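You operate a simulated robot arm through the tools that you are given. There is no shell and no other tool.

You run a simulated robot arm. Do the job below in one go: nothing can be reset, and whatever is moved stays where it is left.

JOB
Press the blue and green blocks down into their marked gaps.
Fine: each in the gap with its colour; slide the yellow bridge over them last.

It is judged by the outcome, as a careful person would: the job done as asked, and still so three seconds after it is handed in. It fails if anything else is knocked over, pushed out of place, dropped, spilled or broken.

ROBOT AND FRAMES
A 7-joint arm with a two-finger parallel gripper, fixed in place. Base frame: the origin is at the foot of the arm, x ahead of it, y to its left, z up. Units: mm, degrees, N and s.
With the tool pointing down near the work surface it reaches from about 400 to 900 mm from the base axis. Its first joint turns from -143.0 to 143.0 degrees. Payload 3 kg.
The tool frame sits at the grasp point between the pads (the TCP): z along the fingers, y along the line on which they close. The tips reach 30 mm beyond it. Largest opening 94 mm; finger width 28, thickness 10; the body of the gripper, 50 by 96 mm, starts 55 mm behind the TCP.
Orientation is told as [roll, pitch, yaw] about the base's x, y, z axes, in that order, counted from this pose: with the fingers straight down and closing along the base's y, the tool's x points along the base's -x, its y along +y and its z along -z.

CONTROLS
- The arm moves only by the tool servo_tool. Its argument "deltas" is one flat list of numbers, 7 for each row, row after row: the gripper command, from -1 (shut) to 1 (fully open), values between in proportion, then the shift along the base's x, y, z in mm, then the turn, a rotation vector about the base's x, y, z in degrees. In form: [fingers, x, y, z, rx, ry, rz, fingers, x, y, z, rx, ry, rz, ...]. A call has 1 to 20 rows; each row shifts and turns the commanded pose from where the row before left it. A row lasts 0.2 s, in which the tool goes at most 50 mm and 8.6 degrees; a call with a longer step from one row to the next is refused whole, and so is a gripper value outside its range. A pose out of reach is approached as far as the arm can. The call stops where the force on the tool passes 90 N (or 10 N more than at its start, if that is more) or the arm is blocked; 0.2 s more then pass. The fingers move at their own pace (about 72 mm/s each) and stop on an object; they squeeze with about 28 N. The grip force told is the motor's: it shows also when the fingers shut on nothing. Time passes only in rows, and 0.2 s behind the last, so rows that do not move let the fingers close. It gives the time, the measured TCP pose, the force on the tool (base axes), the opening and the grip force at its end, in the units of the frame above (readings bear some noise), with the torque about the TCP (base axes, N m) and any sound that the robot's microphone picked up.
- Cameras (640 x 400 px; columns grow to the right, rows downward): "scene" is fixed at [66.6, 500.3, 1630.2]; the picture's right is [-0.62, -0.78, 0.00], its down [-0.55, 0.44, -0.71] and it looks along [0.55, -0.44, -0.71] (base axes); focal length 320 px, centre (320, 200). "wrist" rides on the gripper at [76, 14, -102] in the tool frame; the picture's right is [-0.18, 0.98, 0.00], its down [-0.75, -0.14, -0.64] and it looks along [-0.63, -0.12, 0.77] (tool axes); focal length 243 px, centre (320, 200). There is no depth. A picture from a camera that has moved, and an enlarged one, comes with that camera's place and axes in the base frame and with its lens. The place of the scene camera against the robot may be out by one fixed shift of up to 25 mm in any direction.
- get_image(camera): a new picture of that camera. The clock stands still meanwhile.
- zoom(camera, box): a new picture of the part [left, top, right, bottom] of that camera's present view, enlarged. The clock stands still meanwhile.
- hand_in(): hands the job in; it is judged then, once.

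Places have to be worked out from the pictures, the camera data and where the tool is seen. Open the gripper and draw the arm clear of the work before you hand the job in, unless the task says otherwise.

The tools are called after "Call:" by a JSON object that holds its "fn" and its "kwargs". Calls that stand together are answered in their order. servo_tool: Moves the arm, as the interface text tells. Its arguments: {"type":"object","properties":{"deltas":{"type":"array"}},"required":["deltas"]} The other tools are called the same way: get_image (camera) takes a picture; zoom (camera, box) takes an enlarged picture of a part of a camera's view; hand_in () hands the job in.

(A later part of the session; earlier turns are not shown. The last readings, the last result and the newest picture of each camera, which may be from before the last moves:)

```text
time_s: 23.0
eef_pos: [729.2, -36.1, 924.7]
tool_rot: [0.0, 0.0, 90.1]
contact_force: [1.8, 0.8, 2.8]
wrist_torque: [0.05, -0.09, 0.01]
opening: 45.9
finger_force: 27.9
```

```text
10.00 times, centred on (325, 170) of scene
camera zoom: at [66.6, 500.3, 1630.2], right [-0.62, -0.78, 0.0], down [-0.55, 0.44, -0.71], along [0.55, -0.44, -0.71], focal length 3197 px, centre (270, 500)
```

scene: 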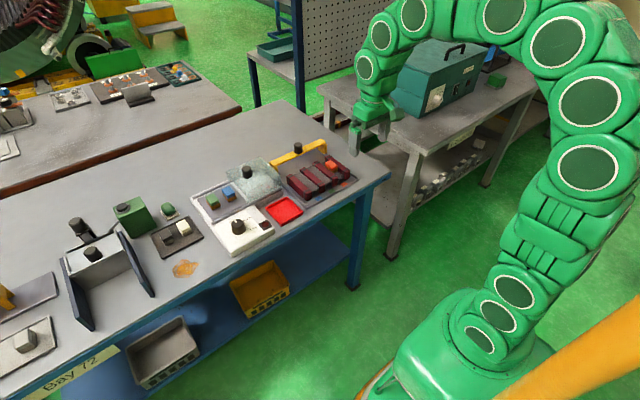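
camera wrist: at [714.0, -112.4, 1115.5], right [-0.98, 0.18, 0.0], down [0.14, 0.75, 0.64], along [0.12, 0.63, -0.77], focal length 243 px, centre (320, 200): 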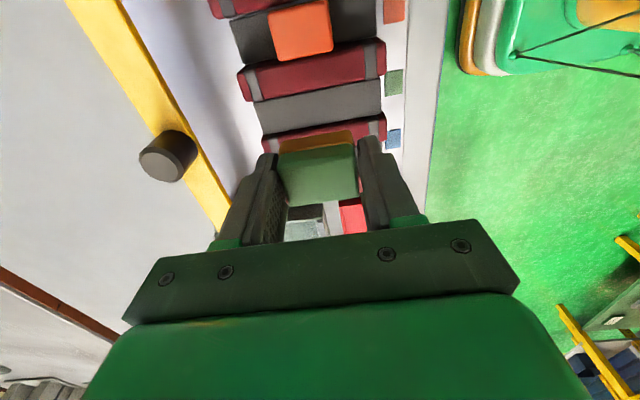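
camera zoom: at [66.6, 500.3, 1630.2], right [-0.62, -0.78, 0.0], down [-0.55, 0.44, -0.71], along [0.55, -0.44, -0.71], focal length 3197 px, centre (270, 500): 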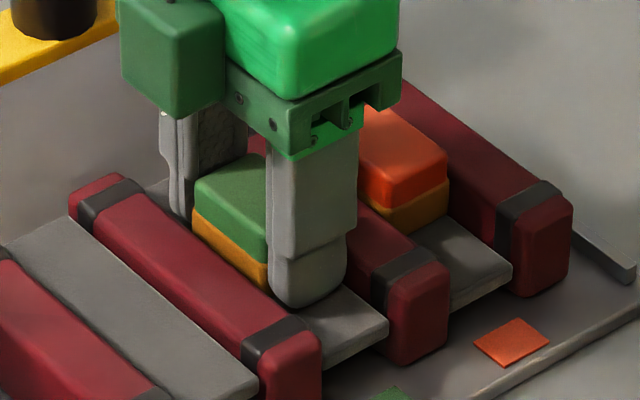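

A slight contact force (~3 N) is appearing. I press 2–3 mm further to confirm the block is seated on the plate.

Call:
{"fn": "servo_tool", "kwargs": {"deltas": [-1, 0, 0, -1.5, 0, 0, 0, -1, 0, 0, -1.5, 0, 0, 0, -1, 0, 0, 0, 0, 0, 0]}}

Call:
{"fn": "zoom", "kwargs": {"camera": "scene", "box": [300, 150, 350, 190]}}

Call:
{"fn": "zoom", "kwargs": {"camera": "wrist", "box": [250, 80, 410, 240]}}

```text
time_s: 23.8
eef_pos: [729.7, -36.5, 920.6]
tool_rot: [0.0, 0.0, 90.0]
contact_force: [0.2, -0.9, 0.7]
wrist_torque: [0.0, 0.01, 0.03]
opening: 45.7
finger_force: 27.8
```

```text
10.00 times, centred on (325, 170) of scene
camera zoom: at [66.6, 500.3, 1630.2], right [-0.62, -0.78, 0.0], down [-0.55, 0.44, -0.71], along [0.55, -0.44, -0.71], focal length 3197 px, centre (270, 500)
```

zoom: 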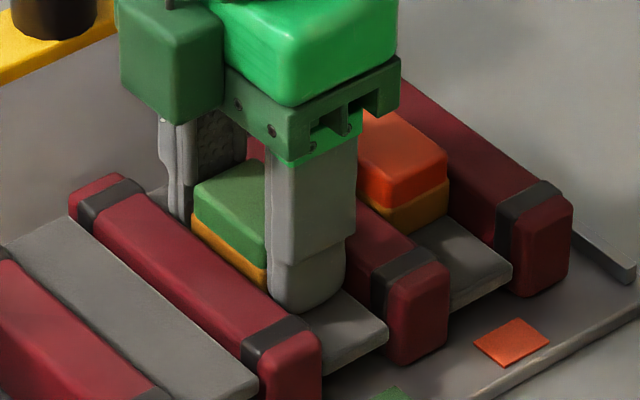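

```text
2.50 times, centred on (330, 160) of wrist
camera zoom: at [715.2, -113.6, 1024.1], right [-0.98, 0.18, 0.0], down [0.14, 0.75, 0.64], along [0.12, 0.63, -0.77], focal length 606 px, centre (295, 300)
```

zoom: 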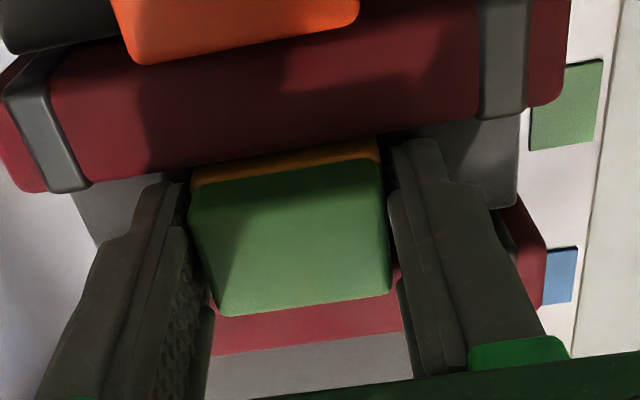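

The force dropped back, so this is not firm seating yet, and the block hasn't slipped in the fingers. I continue down in small steps.

Call:
{"fn": "servo_tool", "kwargs": {"deltas": [-1, 0, 0, -1.5, 0, 0, 0, -1, 0, 0, -1.5, 0, 0, 0, -1, 0, 0, 0, 0, 0, 0]}}

Call:
{"fn": "zoom", "kwargs": {"camera": "scene", "box": [300, 150, 350, 190]}}

Call:
{"fn": "zoom", "kwargs": {"camera": "wrist", "box": [250, 80, 410, 240]}}

```text
time_s: 24.6
eef_pos: [729.5, -35.8, 920.2]
tool_rot: [0.0, 0.0, 90.1]
contact_force: [1.8, -0.8, 1.6]
wrist_torque: [-0.05, -0.11, -0.03]
opening: 45.9
finger_force: 28.1
```

```text
10.00 times, centred on (325, 170) of scene
camera zoom: at [66.6, 500.3, 1630.2], right [-0.62, -0.78, 0.0], down [-0.55, 0.44, -0.71], along [0.55, -0.44, -0.71], focal length 3197 px, centre (270, 500)
```

zoom: 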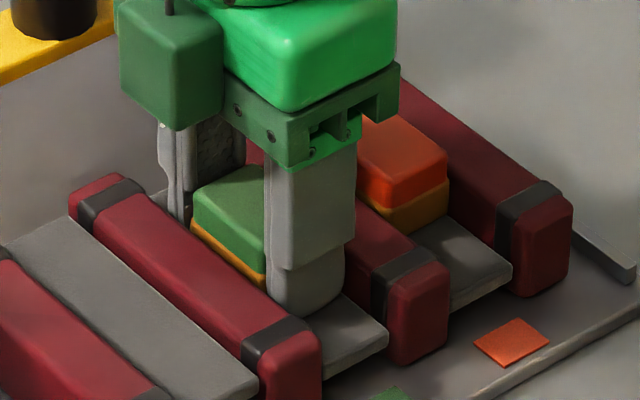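

```text
2.50 times, centred on (330, 160) of wrist
camera zoom: at [715.1, -113.3, 1022.0], right [-0.98, 0.18, 0.0], down [0.14, 0.75, 0.64], along [0.12, 0.63, -0.77], focal length 606 px, centre (295, 300)
```

zoom: 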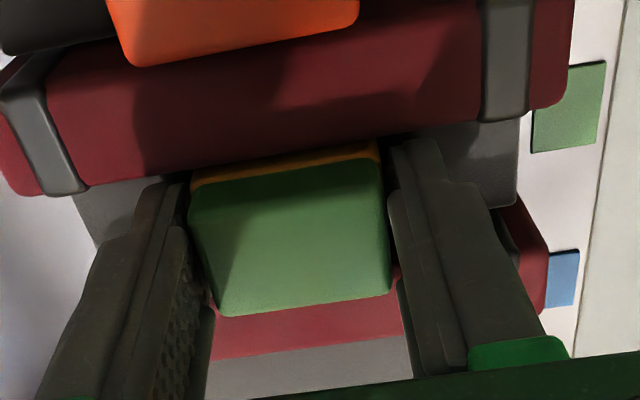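

The camera shows the plate's front edge starting to go down, and the arm lagged about 1 mm, so the block is now pressing the plate. I compare the plate's level with the orange one.

Call:
{"fn": "zoom", "kwargs": {"camera": "scene", "box": [320, 160, 354, 190]}}

Call:
{"fn": "zoom", "kwargs": {"camera": "scene", "box": [300, 160, 340, 195]}}

```text
13.33 times, centred on (337, 175) of scene
camera zoom: at [66.6, 500.3, 1630.2], right [-0.62, -0.78, 0.0], down [-0.55, 0.44, -0.71], along [0.55, -0.44, -0.71], focal length 4263 px, centre (93, 533)
```

zoom: 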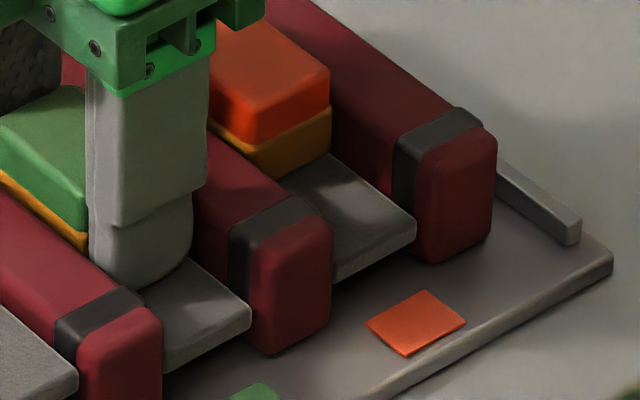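

```text
11.43 times, centred on (320, 178) of scene
camera zoom: at [66.6, 500.3, 1630.2], right [-0.62, -0.78, 0.0], down [-0.55, 0.44, -0.71], along [0.55, -0.44, -0.71], focal length 3654 px, centre (320, 457)
```

zoom: 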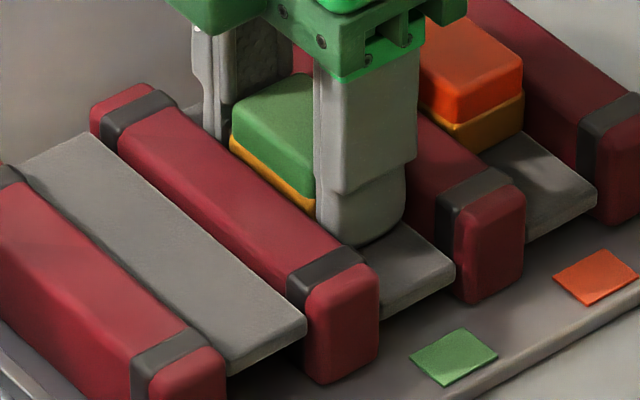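

By pixel comparison, blue's free plate is at 0 mm, green's is now down ~6 mm, and orange's seated plate is down ~10 mm. So the plates are sprung and green needs ~4 mm more. I press down in 1 mm steps, watching force and listening.

Call:
{"fn": "servo_tool", "kwargs": {"deltas": [-1, 0, 0, -1, 0, 0, 0, -1, 0, 0, -1, 0, 0, 0, -1, 0, 0, -1, 0, 0, 0, -1, 0, 0, 0, 0, 0, 0]}}

Call:
{"fn": "zoom", "kwargs": {"camera": "scene", "box": [320, 160, 354, 190]}}

```text
time_s: 25.6
eef_pos: [728.8, -35.5, 916.5]
tool_rot: [-0.1, 0.1, 90.1]
contact_force: [-0.8, -0.1, 20.0]
wrist_torque: [0.0, 0.0, 0.0]
opening: 45.5
finger_force: 27.5
```

```text
13.33 times, centred on (337, 175) of scene
camera zoom: at [66.6, 500.3, 1630.2], right [-0.62, -0.78, 0.0], down [-0.55, 0.44, -0.71], along [0.55, -0.44, -0.71], focal length 4263 px, centre (93, 533)
```

zoom: 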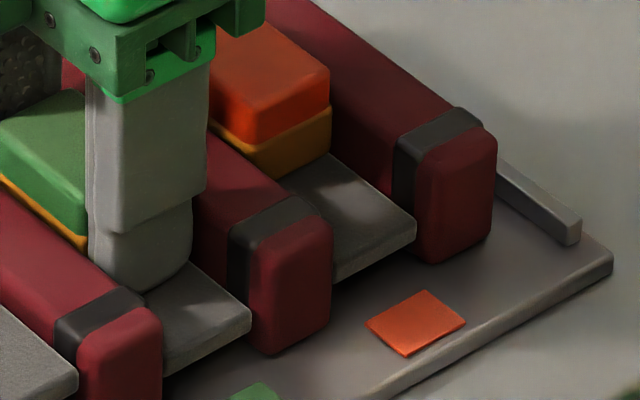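

The force is now 20 N and the plate went down a bit more. I press 1.5 mm further and check again.

Call:
{"fn": "servo_tool", "kwargs": {"deltas": [-1, 0, 0, -0.8, 0, 0, 0, -1, 0, 0, -0.8, 0, 0, 0, -1, 0, 0, 0, 0, 0, 0]}}

Call:
{"fn": "zoom", "kwargs": {"camera": "scene", "box": [320, 160, 354, 190]}}

Call:
{"fn": "zoom", "kwargs": {"camera": "wrist", "box": [250, 80, 410, 240]}}

```text
time_s: 26.4
eef_pos: [729.5, -36.0, 915.2]
tool_rot: [0.0, 0.0, 90.0]
contact_force: [-22.1, 6.4, 61.5]
wrist_torque: [0.16, 1.7, -0.14]
opening: 45.8
finger_force: 27.2
```

```text
13.33 times, centred on (337, 175) of scene
camera zoom: at [66.6, 500.3, 1630.2], right [-0.62, -0.78, 0.0], down [-0.55, 0.44, -0.71], along [0.55, -0.44, -0.71], focal length 4263 px, centre (93, 533)
```

zoom: 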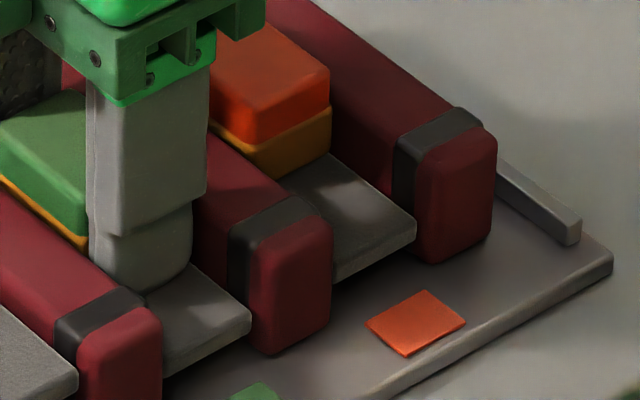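

```text
2.50 times, centred on (330, 160) of wrist
camera zoom: at [714.9, -113.3, 1019.0], right [-0.98, 0.18, 0.0], down [0.14, 0.75, 0.64], along [0.12, 0.63, -0.77], focal length 606 px, centre (295, 300)
```

zoom: 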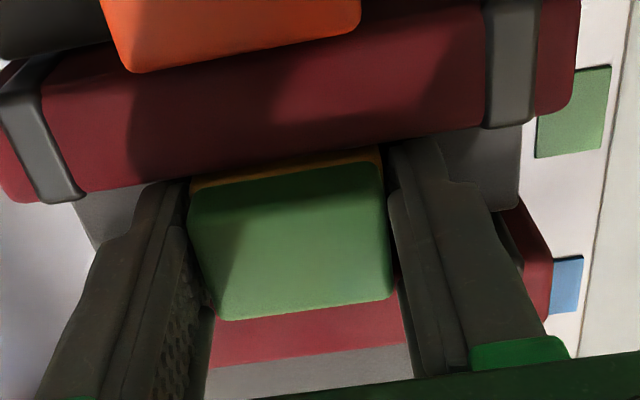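

The force jumped to 60 N with a side load, so it has bottomed against something hard while gripped. I back off 2 mm, open slightly to release, and see whether the block stays down.

Call:
{"fn": "servo_tool", "kwargs": {"deltas": [-1, 0, 0, 1, 0, 0, 0, -1, 0, 0, 1, 0, 0, 0, -1, 0, 0, 0, 0, 0, 0]}}

Call:
{"fn": "servo_tool", "kwargs": {"deltas": [0.25, 0, 0, 0, 0, 0, 0, 0.25, 0, 0, 0, 0, 0, 0, 0.25, 0, 0, 0, 0, 0, 0]}}

Call:
{"fn": "zoom", "kwargs": {"camera": "scene", "box": [320, 160, 354, 190]}}

Call:
{"fn": "zoom", "kwargs": {"camera": "wrist", "box": [250, 80, 410, 240]}}

```text
time_s: 27.2
eef_pos: [728.8, -35.6, 916.0]
tool_rot: [-0.1, 0.0, 89.9]
contact_force: [3.3, -1.8, 26.9]
wrist_torque: [0.08, 0.4, 0.13]
opening: 45.8
finger_force: 27.8
```

```text
time_s: 28.0
eef_pos: [728.6, -35.8, 915.8]
tool_rot: [0.1, 0.0, 90.0]
contact_force: [-8.9, -2.5, 23.9]
wrist_torque: [-0.05, -0.45, 0.04]
opening: 53.8
finger_force: 0.0
```

```text
13.33 times, centred on (337, 175) of scene
camera zoom: at [66.6, 500.3, 1630.2], right [-0.62, -0.78, 0.0], down [-0.55, 0.44, -0.71], along [0.55, -0.44, -0.71], focal length 4263 px, centre (93, 533)
```

zoom: 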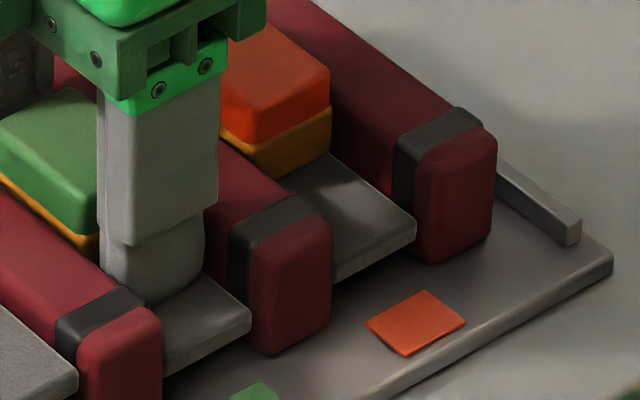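

```text
2.50 times, centred on (330, 160) of wrist
camera zoom: at [714.2, -112.9, 1019.3], right [-0.98, 0.18, 0.0], down [0.14, 0.75, 0.64], along [0.12, 0.63, -0.77], focal length 606 px, centre (295, 300)
```

zoom: 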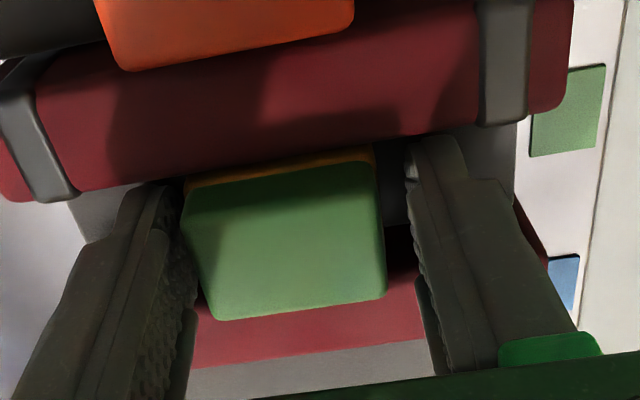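

Released: the remaining ~24 N means the fingertips themselves are on the plate. I raise the open fingers straight up and watch what the plate and block do.

Call:
{"fn": "servo_tool", "kwargs": {"deltas": [0.3, 0, 0, 4, 0, 0, 0, 0.3, 0, 0, 6, 0, 0, 0, 0.3, 0, 0, 10, 0, 0, 0, 0.3, 0, 0, 15, 0, 0, 0, 0.3, 0, 0, 0, 0, 0, 0]}}

Call:
{"fn": "zoom", "kwargs": {"camera": "scene", "box": [300, 150, 356, 195]}}

Call:
{"fn": "zoom", "kwargs": {"camera": "wrist", "box": [250, 40, 410, 240]}}

```text
time_s: 29.2
eef_pos: [731.8, -35.4, 949.2]
tool_rot: [0.1, 0.1, 89.9]
contact_force: [-0.2, 0.1, 0.7]
wrist_torque: [0.0, -0.02, -0.02]
opening: 61.3
finger_force: 0.0
```

```text
8.89 times, centred on (328, 172) of scene
camera zoom: at [66.6, 500.3, 1630.2], right [-0.62, -0.78, 0.0], down [-0.55, 0.44, -0.71], along [0.55, -0.44, -0.71], focal length 2842 px, centre (249, 444)
```

zoom: 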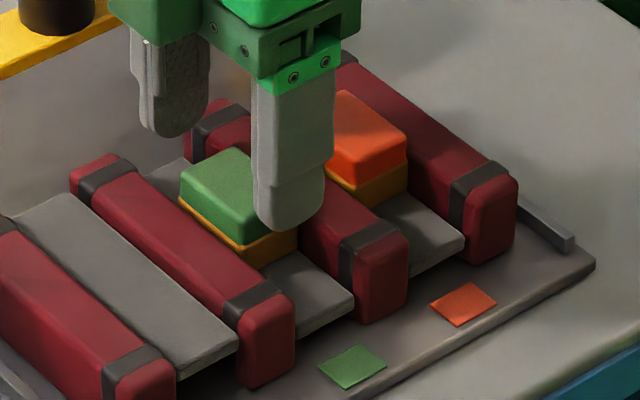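

```text
2.00 times, centred on (330, 140) of wrist
camera zoom: at [716.7, -111.9, 1053.6], right [-0.98, 0.18, 0.0], down [0.14, 0.75, 0.64], along [0.12, 0.63, -0.77], focal length 485 px, centre (300, 320)
```

zoom: 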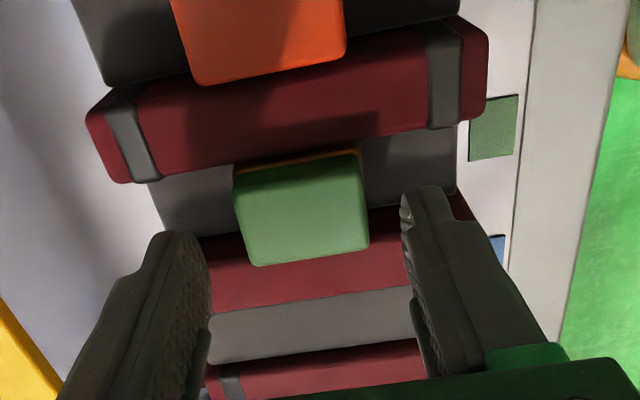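

The green block stays down with its plate depressed. I raise the tool clear and check its level against the orange one before fetching blue.

Call:
{"fn": "servo_tool", "kwargs": {"deltas": [0.4, 0, 0, 30, 0, 0, 0, 0.4, 0, 0, 30, 0, 0, 0, 0.4, 0, 40, 5, 0, 0, 0, 0.4, 0, 40, 0, 0, 0, 0, 0.4, 0, 40, 0, 0, 0, 0, 0.4, 0, 40, 0, 0, 0, 0, 0.4, 0, 40, 0, 0, 0, 0, 0.4, 0, 0, 0, 0, 0, 0]}}

Call:
{"fn": "zoom", "kwargs": {"camera": "scene", "box": [300, 150, 356, 195]}}

Call:
{"fn": "zoom", "kwargs": {"camera": "scene", "box": [320, 160, 354, 190]}}

```text
time_s: 31.0
eef_pos: [727.5, 159.3, 1013.9]
tool_rot: [0.1, 0.0, 90.0]
contact_force: [-0.3, 0.3, -0.5]
wrist_torque: [0.0, 0.01, 0.0]
opening: 65.9
finger_force: 0.1
```

```text
8.89 times, centred on (328, 172) of scene
camera zoom: at [66.6, 500.3, 1630.2], right [-0.62, -0.78, 0.0], down [-0.55, 0.44, -0.71], along [0.55, -0.44, -0.71], focal length 2842 px, centre (249, 444)
```

zoom: 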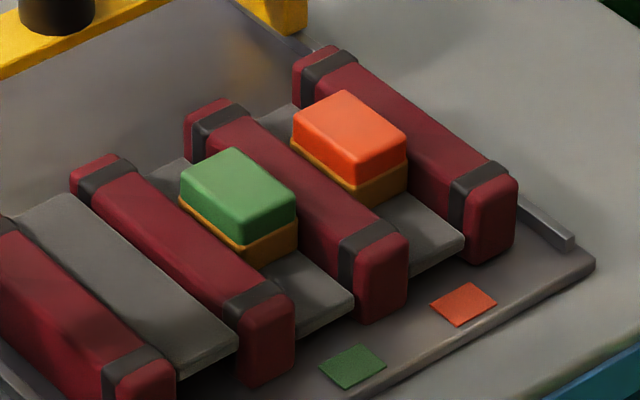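

```text
13.33 times, centred on (337, 175) of scene
camera zoom: at [66.6, 500.3, 1630.2], right [-0.62, -0.78, 0.0], down [-0.55, 0.44, -0.71], along [0.55, -0.44, -0.71], focal length 4263 px, centre (93, 533)
```

zoom: 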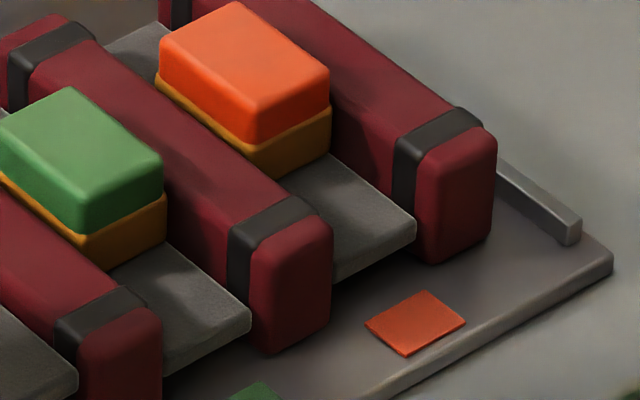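

Green is level with orange, both in block height and plate depression, so it is seated. Now I go back for blue at ≈(826, 260.5). The cover's knob top is at ≈967 near (816, 185), so I approach from the front at height.

Call:
{"fn": "servo_tool", "kwargs": {"deltas": [0.4, 0, 34, 0, 0, 0, 0, 0.4, 0, 34, 0, 0, 0, 0, 0.4, 0, 33.2, 0, 0, 0, 0, 0.4, 24.6, 0, -11, 0, 0, 0, 0.4, 24.6, 0, -11, 0, 0, 0, 0.4, 24.6, 0, -11, 0, 0, 0, 0.4, 24.6, 0, -11, 0, 0, 0, 0.4, 0, 0, 0, 0, 0, 0]}}

Call:
{"fn": "zoom", "kwargs": {"camera": "wrist", "box": [220, 50, 440, 240]}}

Call:
{"fn": "zoom", "kwargs": {"camera": "scene", "box": [180, 130, 320, 230]}}

```text
time_s: 32.8
eef_pos: [829.2, 266.1, 971.9]
tool_rot: [0.1, 0.0, 90.1]
contact_force: [-0.1, -0.2, 0.4]
wrist_torque: [-0.02, -0.02, 0.0]
opening: 65.9
finger_force: 0.1
```

```text
2.11 times, centred on (330, 145) of wrist
camera zoom: at [815.2, 188.7, 1074.9], right [-0.98, 0.18, 0.0], down [0.14, 0.75, 0.64], along [0.12, 0.63, -0.77], focal length 511 px, centre (299, 316)
```

zoom: 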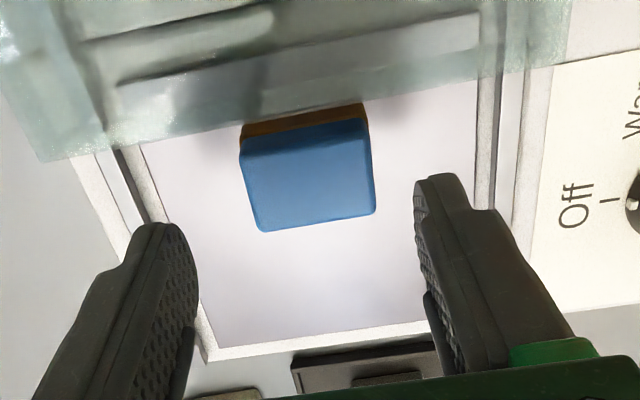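

```text
4.00 times, centred on (250, 180) of scene
camera zoom: at [66.6, 500.3, 1630.2], right [-0.62, -0.78, 0.0], down [-0.55, 0.44, -0.71], along [0.55, -0.44, -0.71], focal length 1279 px, centre (600, 280)
```

zoom: 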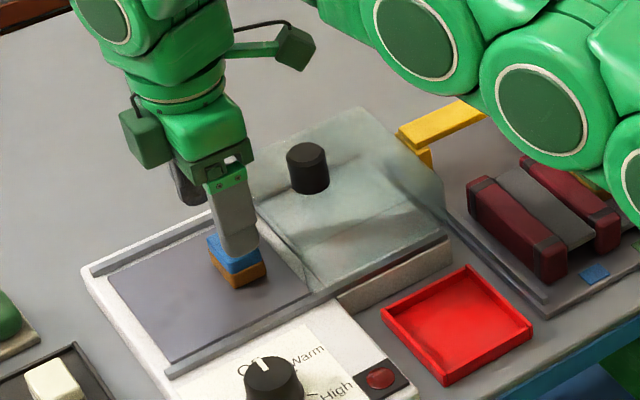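

Blue is about 3 mm to -y and 4 mm to -x of the tool. I correct that and descend to TCP z≈930, with the fingers well clear of the glass edge (~12 mm).

Call:
{"fn": "servo_tool", "kwargs": {"deltas": [0.4, -4, -3.2, 0, 0, 0, 0, 0.4, 0, 0, -12, 0, 0, 0, 0.4, 0, 0, -12, 0, 0, 0, 0.4, 0, 0, -10, 0, 0, 0, 0.4, 0, 0, -8, 0, 0, 0, 0.4, 0, 0, 0, 0, 0, 0]}}

Call:
{"fn": "zoom", "kwargs": {"camera": "wrist", "box": [220, 50, 440, 240]}}

Call:
{"fn": "zoom", "kwargs": {"camera": "scene", "box": [200, 150, 280, 215]}}

```text
time_s: 34.2
eef_pos: [824.6, 260.3, 929.7]
tool_rot: [0.0, 0.1, 89.9]
contact_force: [0.7, -0.5, -1.3]
wrist_torque: [0.02, 0.0, 0.0]
opening: 65.7
finger_force: 0.1
```

```text
2.11 times, centred on (330, 145) of wrist
camera zoom: at [810.8, 183.5, 1033.4], right [-0.98, 0.18, 0.0], down [0.14, 0.75, 0.64], along [0.12, 0.63, -0.77], focal length 511 px, centre (299, 316)
```

zoom: 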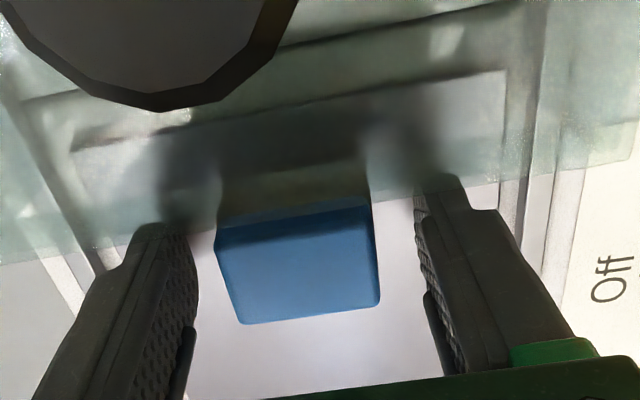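

```text
6.15 times, centred on (240, 182) of scene
camera zoom: at [66.6, 500.3, 1630.2], right [-0.62, -0.78, 0.0], down [-0.55, 0.44, -0.71], along [0.55, -0.44, -0.71], focal length 1968 px, centre (812, 308)
```

zoom: 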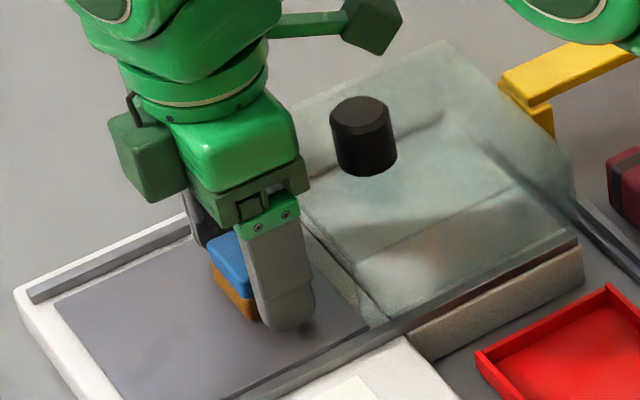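

Fingers are clear of the glass with no contact. Blue's centre is ~2 mm to +y, so I shift that way and close on it.

Call:
{"fn": "servo_tool", "kwargs": {"deltas": [0.4, 0, 2, 0, 0, 0, 0, 0.4, 0, 0, 0, 0, 0, 0, -1, 0, 0, 0, 0, 0, 0, -1, 0, 0, 0, 0, 0, 0, -1, 0, 0, 0, 0, 0, 0]}}

Call:
{"fn": "zoom", "kwargs": {"camera": "wrist", "box": [220, 50, 440, 240]}}

```text
time_s: 35.4
eef_pos: [824.6, 263.5, 929.1]
tool_rot: [-0.1, 0.0, 90.1]
contact_force: [0.2, 0.1, -0.4]
wrist_torque: [0.0, -0.01, 0.0]
opening: 41.3
finger_force: 27.9
```

```text
2.11 times, centred on (330, 145) of wrist
camera zoom: at [810.5, 185.7, 1033.7], right [-0.98, 0.18, 0.0], down [0.14, 0.75, 0.64], along [0.12, 0.63, -0.77], focal length 511 px, centre (299, 316)
```

zoom: 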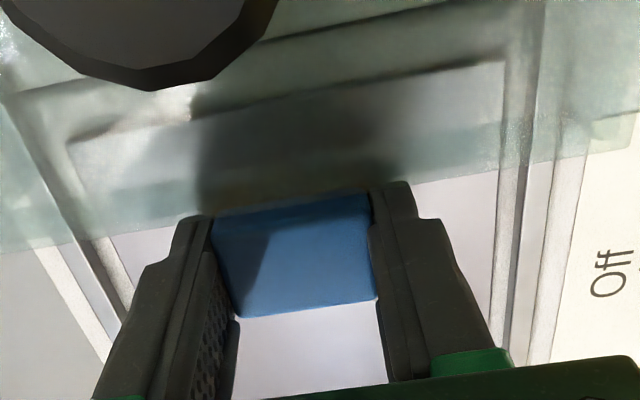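

Blue is gripped (opening 41.3 mm, 28 N). I lift straight up, watching for any drag on the glass cover.

Call:
{"fn": "servo_tool", "kwargs": {"deltas": [-1, 0, 0, 5, 0, 0, 0, -1, 0, 0, 10, 0, 0, 0, -1, 0, 0, 12, 0, 0, 0, -1, 0, 0, 12, 0, 0, 0, -1, 0, 0, 0, 0, 0, 0]}}

Call:
{"fn": "zoom", "kwargs": {"camera": "wrist", "box": [220, 50, 440, 240]}}

Call:
{"fn": "zoom", "kwargs": {"camera": "scene", "box": [180, 130, 320, 230]}}

```text
time_s: 36.6
eef_pos: [824.0, 263.2, 967.7]
tool_rot: [0.0, -0.1, 90.1]
contact_force: [0.3, 0.2, 0.5]
wrist_torque: [0.01, -0.01, 0.0]
opening: 41.3
finger_force: 28.4
```

```text
2.11 times, centred on (330, 145) of wrist
camera zoom: at [810.1, 186.8, 1072.1], right [-0.98, 0.18, 0.0], down [0.14, 0.75, 0.64], along [0.12, 0.63, -0.77], focal length 511 px, centre (299, 316)
```

zoom: 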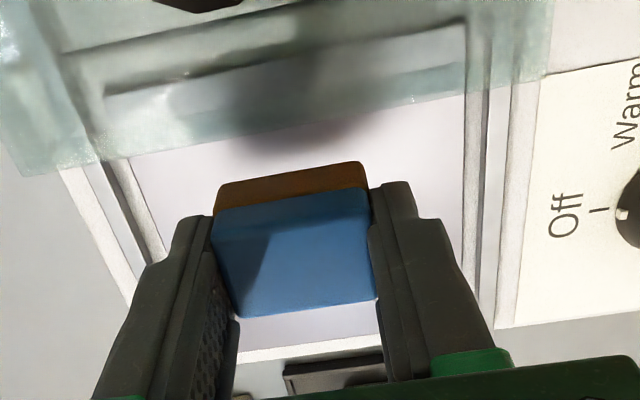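

```text
4.00 times, centred on (250, 180) of scene
camera zoom: at [66.6, 500.3, 1630.2], right [-0.62, -0.78, 0.0], down [-0.55, 0.44, -0.71], along [0.55, -0.44, -0.71], focal length 1279 px, centre (600, 280)
```

zoom: 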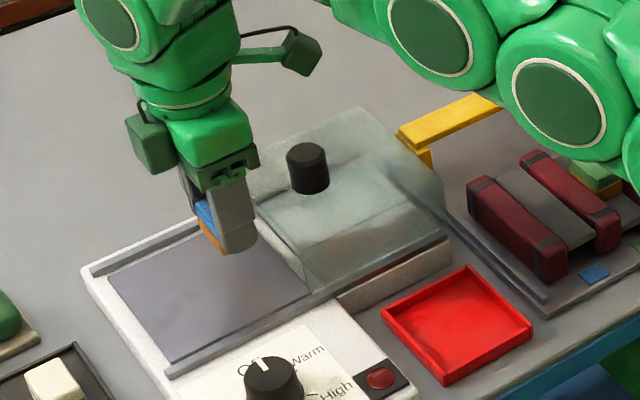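

Blue is held cleanly and the cover hasn't moved. I carry it over to the blue gap (y≈20) at height.

Call:
{"fn": "servo_tool", "kwargs": {"deltas": [-1, -20, 0, 10, 0, 0, 0, -1, -20, -5, 10, 0, 0, 0, -1, -20, -15, 10, 0, 0, 0, -1, -20, -30, 8, 0, 0, 0, -1, -15, -40, 5, 0, 0, 0, -1, 0, -40, 0, 0, 0, 0, -1, 0, -40, 0, 0, 0, 0, -1, 0, -40, 0, 0, 0, 0, -1, 0, -25, 0, 0, 0, 0, -1, 0, -7, 0, 0, 0, 0, -1, 0, 0, 0, 0, 0, 0]}}

Call:
{"fn": "zoom", "kwargs": {"camera": "wrist", "box": [200, 0, 460, 240]}}

Call:
{"fn": "zoom", "kwargs": {"camera": "scene", "box": [260, 120, 370, 210]}}

```text
time_s: 39.0
eef_pos: [730.1, 21.1, 1010.1]
tool_rot: [0.1, 0.0, 90.1]
contact_force: [0.2, -0.7, -1.4]
wrist_torque: [0.02, 0.03, 0.0]
opening: 41.0
finger_force: 28.0
```

```text
1.67 times, centred on (330, 120) of wrist
camera zoom: at [715.2, -56.8, 1114.3], right [-0.98, 0.18, 0.0], down [0.14, 0.75, 0.64], along [0.12, 0.63, -0.77], focal length 404 px, centre (303, 333)
```

zoom: 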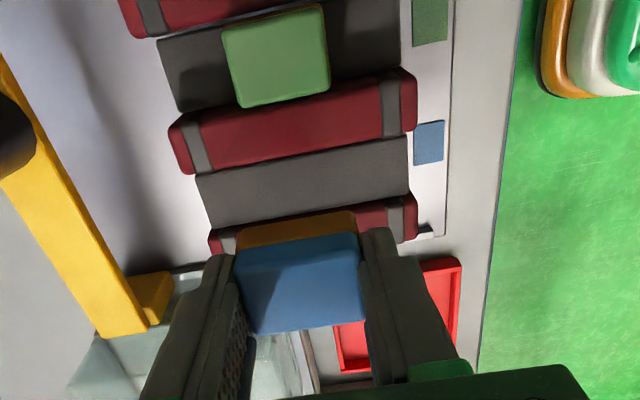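

```text
4.44 times, centred on (315, 165) of scene
camera zoom: at [66.6, 500.3, 1630.2], right [-0.62, -0.78, 0.0], down [-0.55, 0.44, -0.71], along [0.55, -0.44, -0.71], focal length 1421 px, centre (342, 356)
```

zoom: 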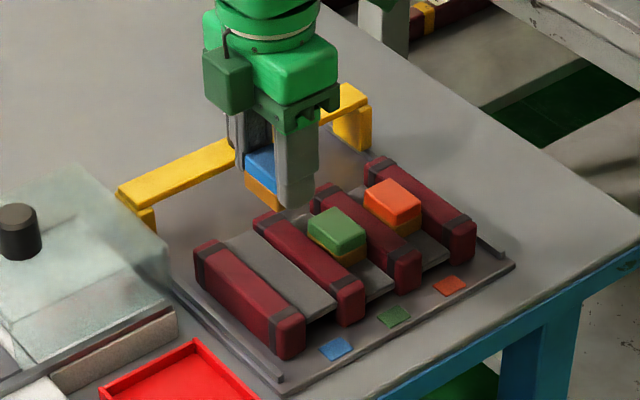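

From this view the blue gap spans y≈2 to 35.5, so I need about +1.8 mm in y. I shift and lower to just above the bars to check alignment again.

Call:
{"fn": "servo_tool", "kwargs": {"deltas": [-1, 0, 1.8, -15, 0, 0, 0, -1, 0, 0, -18, 0, 0, 0, -1, 0, 0, -18, 0, 0, 0, -1, 0, 0, -14, 0, 0, 0, -1, 0, 0, 0, 0, 0, 0]}}

Call:
{"fn": "zoom", "kwargs": {"camera": "wrist", "box": [260, 80, 400, 170]}}

Call:
{"fn": "zoom", "kwargs": {"camera": "scene", "box": [290, 155, 340, 195]}}

```text
time_s: 40.2
eef_pos: [728.2, 22.5, 945.0]
tool_rot: [0.0, 0.0, 90.0]
contact_force: [0.0, 0.4, -1.0]
wrist_torque: [-0.01, 0.0, -0.02]
opening: 41.0
finger_force: 27.8
```

```text
4.44 times, centred on (330, 125) of wrist
camera zoom: at [714.0, -55.2, 1048.7], right [-0.98, 0.18, 0.0], down [0.14, 0.75, 0.64], along [0.12, 0.63, -0.77], focal length 1078 px, centre (276, 533)
```

zoom: 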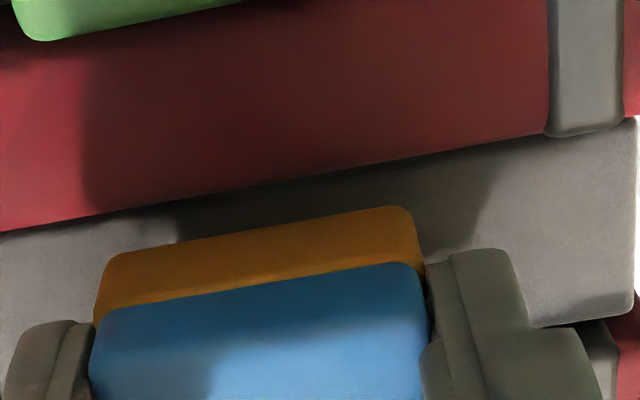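

```text
10.00 times, centred on (315, 175) of scene
camera zoom: at [66.6, 500.3, 1630.2], right [-0.62, -0.78, 0.0], down [-0.55, 0.44, -0.71], along [0.55, -0.44, -0.71], focal length 3197 px, centre (370, 450)
```

zoom: 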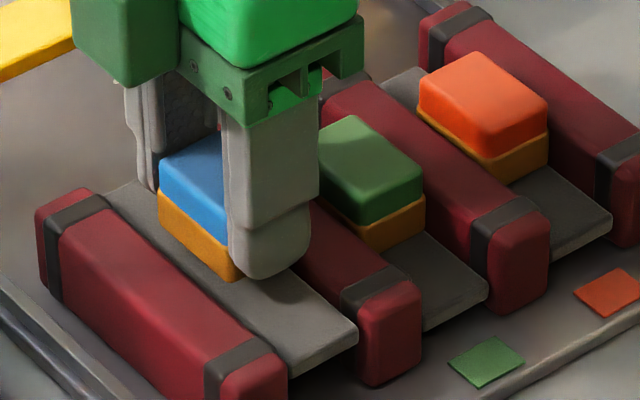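

Blue looks nearly centred (≈3 mm clear at -y, ≈2 mm at +y). I shift -0.5 mm and go down 5 mm.

Call:
{"fn": "servo_tool", "kwargs": {"deltas": [-1, 0, -0.5, -2.5, 0, 0, 0, -1, 0, 0, -2.5, 0, 0, 0, -1, 0, 0, 0, 0, 0, 0]}}

Call:
{"fn": "zoom", "kwargs": {"camera": "wrist", "box": [260, 80, 400, 170]}}

Call:
{"fn": "zoom", "kwargs": {"camera": "scene", "box": [290, 155, 340, 195]}}

```text
time_s: 41.0
eef_pos: [729.2, 22.4, 941.0]
tool_rot: [0.0, 0.0, 89.9]
contact_force: [-0.1, 0.4, -1.2]
wrist_torque: [0.01, 0.0, 0.0]
opening: 41.0
finger_force: 27.6
```

```text
4.44 times, centred on (330, 125) of wrist
camera zoom: at [714.7, -54.9, 1044.6], right [-0.98, 0.18, 0.0], down [0.14, 0.75, 0.64], along [0.12, 0.63, -0.77], focal length 1078 px, centre (276, 533)
```

zoom: 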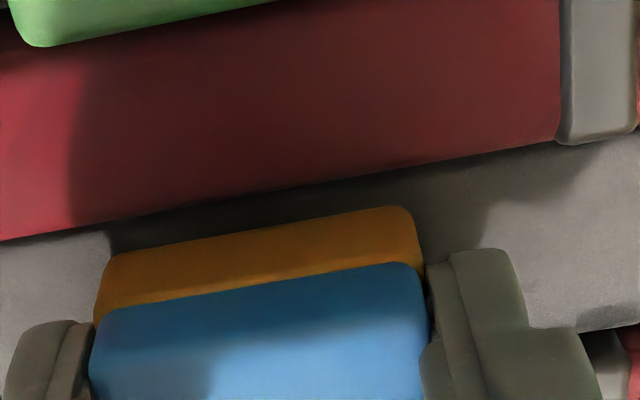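

```text
10.00 times, centred on (315, 175) of scene
camera zoom: at [66.6, 500.3, 1630.2], right [-0.62, -0.78, 0.0], down [-0.55, 0.44, -0.71], along [0.55, -0.44, -0.71], focal length 3197 px, centre (370, 450)
```

zoom: 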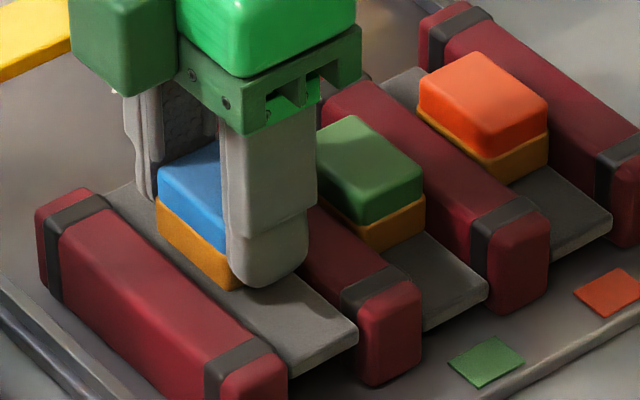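

The block still sits ~1.2 mm too far to +y. I shift -1.5 mm and step down 3 mm.

Call:
{"fn": "servo_tool", "kwargs": {"deltas": [-1, 0, -1.5, 0, 0, 0, 0, -1, 0, 0, -1.5, 0, 0, 0, -1, 0, 0, -1.5, 0, 0, 0, -1, 0, 0, 0, 0, 0, 0]}}

Call:
{"fn": "zoom", "kwargs": {"camera": "wrist", "box": [260, 80, 400, 170]}}

Call:
{"fn": "zoom", "kwargs": {"camera": "scene", "box": [290, 155, 340, 195]}}

```text
time_s: 42.0
eef_pos: [729.9, 20.3, 938.4]
tool_rot: [0.0, 0.0, 90.0]
contact_force: [0.5, -1.1, -0.3]
wrist_torque: [0.01, -0.01, 0.02]
opening: 40.8
finger_force: 28.3
```

```text
4.44 times, centred on (330, 125) of wrist
camera zoom: at [714.6, -56.4, 1041.8], right [-0.98, 0.18, 0.0], down [0.14, 0.75, 0.64], along [0.12, 0.63, -0.77], focal length 1078 px, centre (276, 533)
```

zoom: 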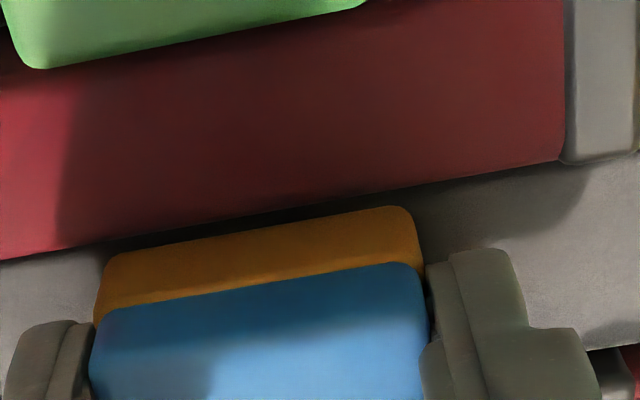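

```text
10.00 times, centred on (315, 175) of scene
camera zoom: at [66.6, 500.3, 1630.2], right [-0.62, -0.78, 0.0], down [-0.55, 0.44, -0.71], along [0.55, -0.44, -0.71], focal length 3197 px, centre (370, 450)
```

zoom: 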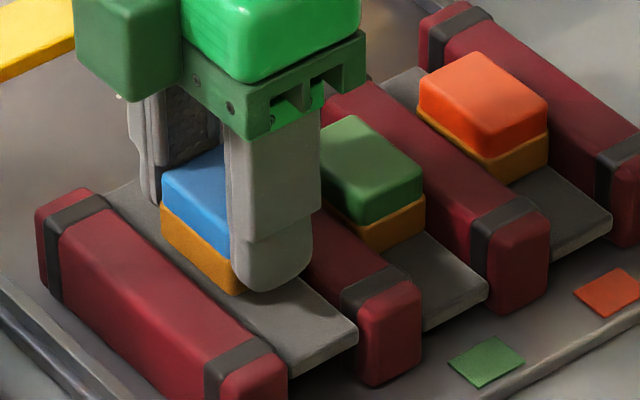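

Now nearly centred (≈2 mm / ≈3 mm). I continue down in small steps into the gap.

Call:
{"fn": "servo_tool", "kwargs": {"deltas": [-1, 0, 0.3, -1.5, 0, 0, 0, -1, 0, 0, -1.5, 0, 0, 0, -1, 0, 0, -1.5, 0, 0, 0, -1, 0, 0, 0, 0, 0, 0]}}

Call:
{"fn": "zoom", "kwargs": {"camera": "wrist", "box": [260, 80, 400, 170]}}

Call:
{"fn": "zoom", "kwargs": {"camera": "scene", "box": [290, 155, 340, 195]}}

```text
time_s: 43.0
eef_pos: [728.8, 21.2, 935.0]
tool_rot: [0.0, 0.0, 90.0]
contact_force: [0.2, 0.1, 0.0]
wrist_torque: [-0.02, -0.01, -0.03]
opening: 41.1
finger_force: 28.0
```

```text
4.44 times, centred on (330, 125) of wrist
camera zoom: at [714.6, -56.6, 1038.0], right [-0.98, 0.18, 0.0], down [0.14, 0.75, 0.64], along [0.12, 0.63, -0.77], focal length 1078 px, centre (276, 533)
```

zoom: 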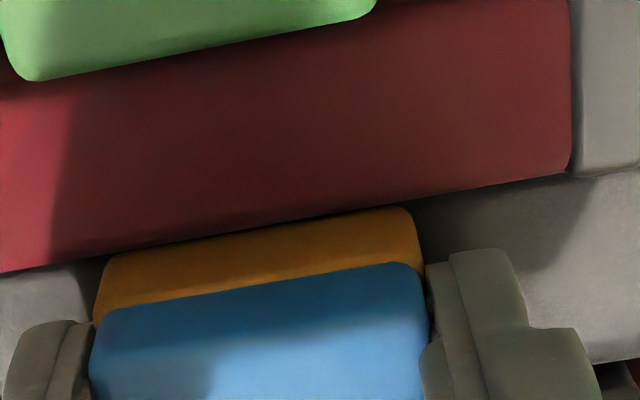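

```text
10.00 times, centred on (315, 175) of scene
camera zoom: at [66.6, 500.3, 1630.2], right [-0.62, -0.78, 0.0], down [-0.55, 0.44, -0.71], along [0.55, -0.44, -0.71], focal length 3197 px, centre (370, 450)
```

zoom: 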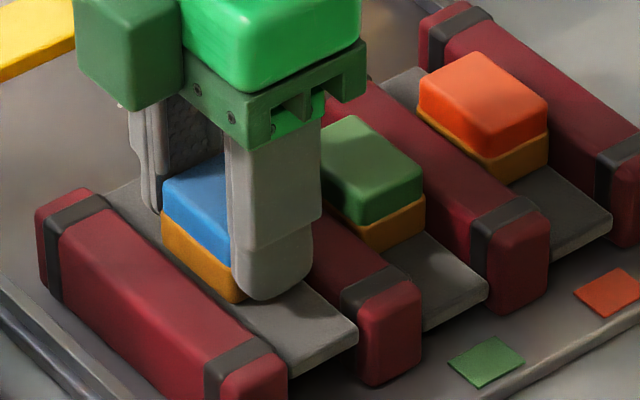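

No contact; the block is just inside the bars with clearance both sides. I nudge +0.5 mm and continue in small steps down to plate contact.

Call:
{"fn": "servo_tool", "kwargs": {"deltas": [-1, 0, 0.5, -1.5, 0, 0, 0, -1, 0, 0, -1.5, 0, 0, 0, -1, 0, 0, -1.5, 0, 0, 0, -1, 0, 0, 0, 0, 0, 0]}}

Call:
{"fn": "zoom", "kwargs": {"camera": "wrist", "box": [250, 80, 410, 240]}}

Call:
{"fn": "zoom", "kwargs": {"camera": "scene", "box": [290, 155, 340, 195]}}

```text
time_s: 44.0
eef_pos: [729.6, 23.4, 927.6]
tool_rot: [0.0, -0.1, 90.0]
contact_force: [0.1, -0.9, 0.7]
wrist_torque: [-0.02, 0.02, 0.0]
opening: 41.2
finger_force: 28.1
```

```text
2.50 times, centred on (330, 160) of wrist
camera zoom: at [714.8, -54.5, 1032.2], right [-0.98, 0.18, 0.0], down [0.14, 0.75, 0.64], along [0.12, 0.63, -0.77], focal length 606 px, centre (295, 300)
```

zoom: 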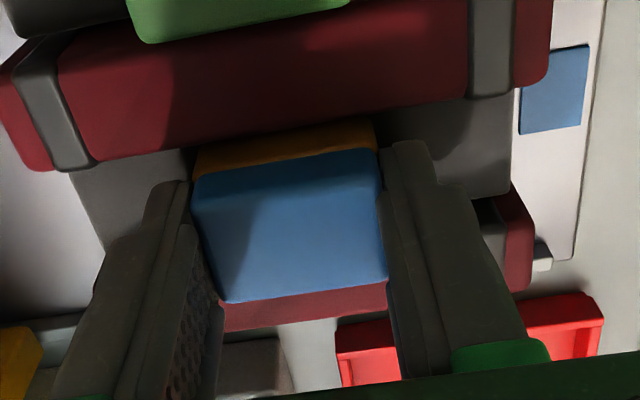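

```text
10.00 times, centred on (315, 175) of scene
camera zoom: at [66.6, 500.3, 1630.2], right [-0.62, -0.78, 0.0], down [-0.55, 0.44, -0.71], along [0.55, -0.44, -0.71], focal length 3197 px, centre (370, 450)
```

zoom: 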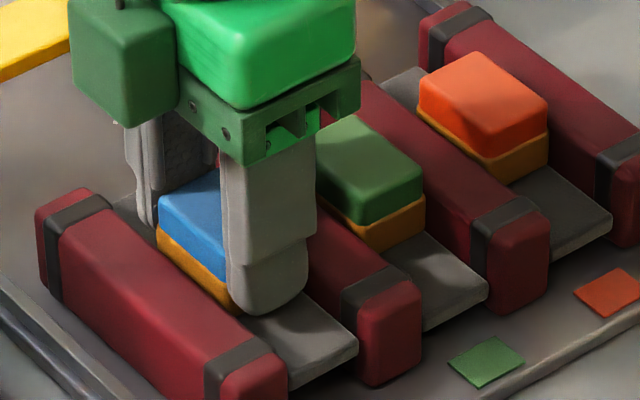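

The force is still low and y drifted about +2 mm. I zoom to check plate level and clearances before pressing on.

Call:
{"fn": "zoom", "kwargs": {"camera": "scene", "box": [300, 165, 340, 200]}}

Call:
{"fn": "zoom", "kwargs": {"camera": "wrist", "box": [260, 80, 400, 170]}}

```text
11.43 times, centred on (320, 182) of scene
camera zoom: at [66.6, 500.3, 1630.2], right [-0.62, -0.78, 0.0], down [-0.55, 0.44, -0.71], along [0.55, -0.44, -0.71], focal length 3654 px, centre (320, 400)
```

zoom: 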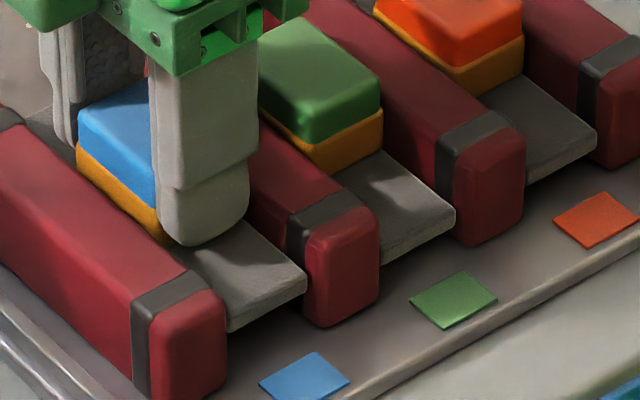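

```text
4.44 times, centred on (330, 125) of wrist
camera zoom: at [714.8, -54.5, 1032.2], right [-0.98, 0.18, 0.0], down [0.14, 0.75, 0.64], along [0.12, 0.63, -0.77], focal length 1078 px, centre (276, 533)
```

zoom: 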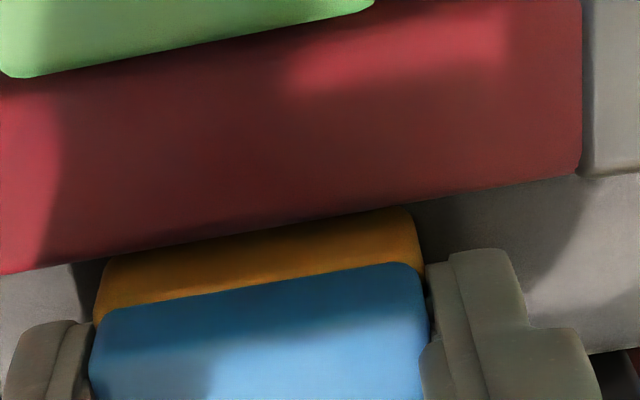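

The blue plate is already down ~4 mm and needs ~4–5 mm more to match the others. I correct y by -1.2 mm and press on in 1 mm steps.

Call:
{"fn": "servo_tool", "kwargs": {"deltas": [-1, 0, -1.2, 0, 0, 0, 0, -1, 0, 0, -1, 0, 0, 0, -1, 0, 0, -1, 0, 0, 0, -1, 0, 0, -1, 0, 0, 0, -1, 0, 0, 0, 0, 0, 0]}}

Call:
{"fn": "zoom", "kwargs": {"camera": "scene", "box": [300, 165, 340, 200]}}

```text
time_s: 45.2
eef_pos: [729.7, 19.9, 926.6]
tool_rot: [0.0, 0.0, 90.1]
contact_force: [0.9, 1.3, 1.4]
wrist_torque: [0.07, -0.08, -0.01]
opening: 40.9
finger_force: 28.1
```

```text
11.43 times, centred on (320, 182) of scene
camera zoom: at [66.6, 500.3, 1630.2], right [-0.62, -0.78, 0.0], down [-0.55, 0.44, -0.71], along [0.55, -0.44, -0.71], focal length 3654 px, centre (320, 400)
```

zoom: 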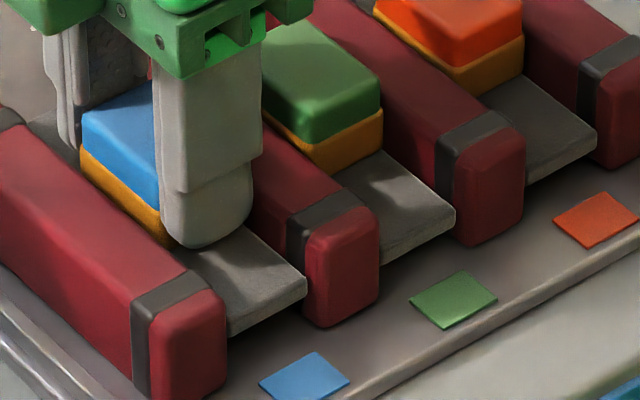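

The plate is at ~6 mm depression with light force, as it was for green. I press ~3 mm more.

Call:
{"fn": "servo_tool", "kwargs": {"deltas": [-1, 0, 0, -1, 0, 0, 0, -1, 0, 0, -1, 0, 0, 0, -1, 0, 0, -1, 0, 0, 0, -1, 0, 0, 0, 0, 0, 0]}}

Call:
{"fn": "zoom", "kwargs": {"camera": "scene", "box": [300, 165, 340, 200]}}

```text
time_s: 46.2
eef_pos: [729.4, 21.8, 923.1]
tool_rot: [0.1, -0.1, 90.0]
contact_force: [1.0, -1.8, 2.5]
wrist_torque: [-0.04, -0.07, -0.03]
opening: 41.2
finger_force: 28.2
```

```text
11.43 times, centred on (320, 182) of scene
camera zoom: at [66.6, 500.3, 1630.2], right [-0.62, -0.78, 0.0], down [-0.55, 0.44, -0.71], along [0.55, -0.44, -0.71], focal length 3654 px, centre (320, 400)
```

zoom: 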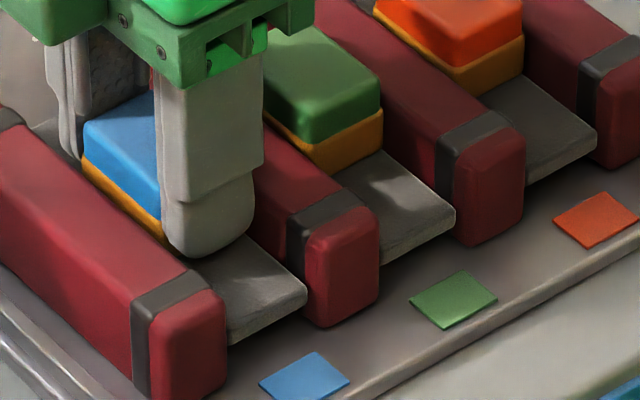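

The plate is about at green's level. I press another 1–2 mm to feel the hard stop.

Call:
{"fn": "servo_tool", "kwargs": {"deltas": [-1, 0, 0, -0.8, 0, 0, 0, -1, 0, 0, -0.8, 0, 0, 0, -1, 0, 0, 0, 0, 0, 0]}}

Call:
{"fn": "zoom", "kwargs": {"camera": "scene", "box": [300, 165, 340, 200]}}

```text
time_s: 47.0
eef_pos: [728.3, 21.1, 921.8]
tool_rot: [0.1, 0.0, 90.0]
contact_force: [-0.6, 3.8, 11.4]
wrist_torque: [0.13, 0.06, 0.01]
opening: 41.1
finger_force: 27.9
```

```text
11.43 times, centred on (320, 182) of scene
camera zoom: at [66.6, 500.3, 1630.2], right [-0.62, -0.78, 0.0], down [-0.55, 0.44, -0.71], along [0.55, -0.44, -0.71], focal length 3654 px, centre (320, 400)
```

zoom: 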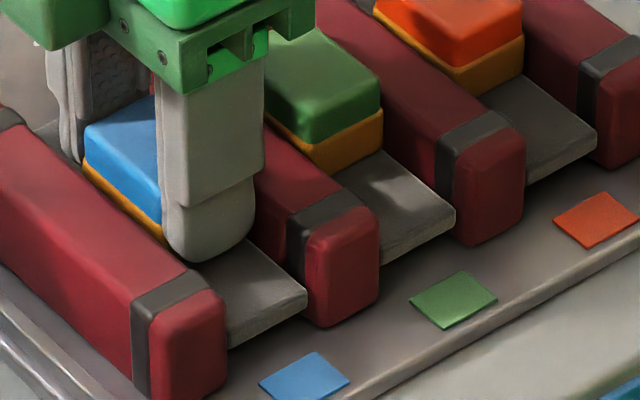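

Force is rising (11 N) near the stop, so I press 0.8–1 mm more.

Call:
{"fn": "servo_tool", "kwargs": {"deltas": [-1, 0, 0, -0.6, 0, 0, 0, -1, 0, 0, -0.5, 0, 0, 0, -1, 0, 0, 0, 0, 0, 0]}}

Call:
{"fn": "zoom", "kwargs": {"camera": "scene", "box": [300, 165, 340, 200]}}

```text
time_s: 47.8
eef_pos: [728.4, 19.5, 920.8]
tool_rot: [0.1, 0.0, 90.0]
contact_force: [-8.4, 2.6, 19.2]
wrist_torque: [0.06, 0.27, 0.0]
opening: 41.5
finger_force: 27.9
```

```text
11.43 times, centred on (320, 182) of scene
camera zoom: at [66.6, 500.3, 1630.2], right [-0.62, -0.78, 0.0], down [-0.55, 0.44, -0.71], along [0.55, -0.44, -0.71], focal length 3654 px, centre (320, 400)
```

zoom: 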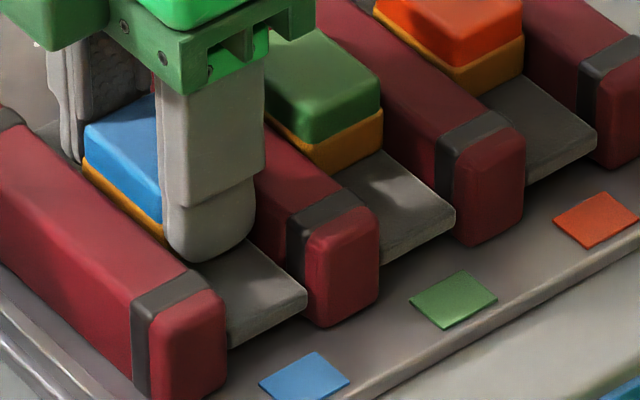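

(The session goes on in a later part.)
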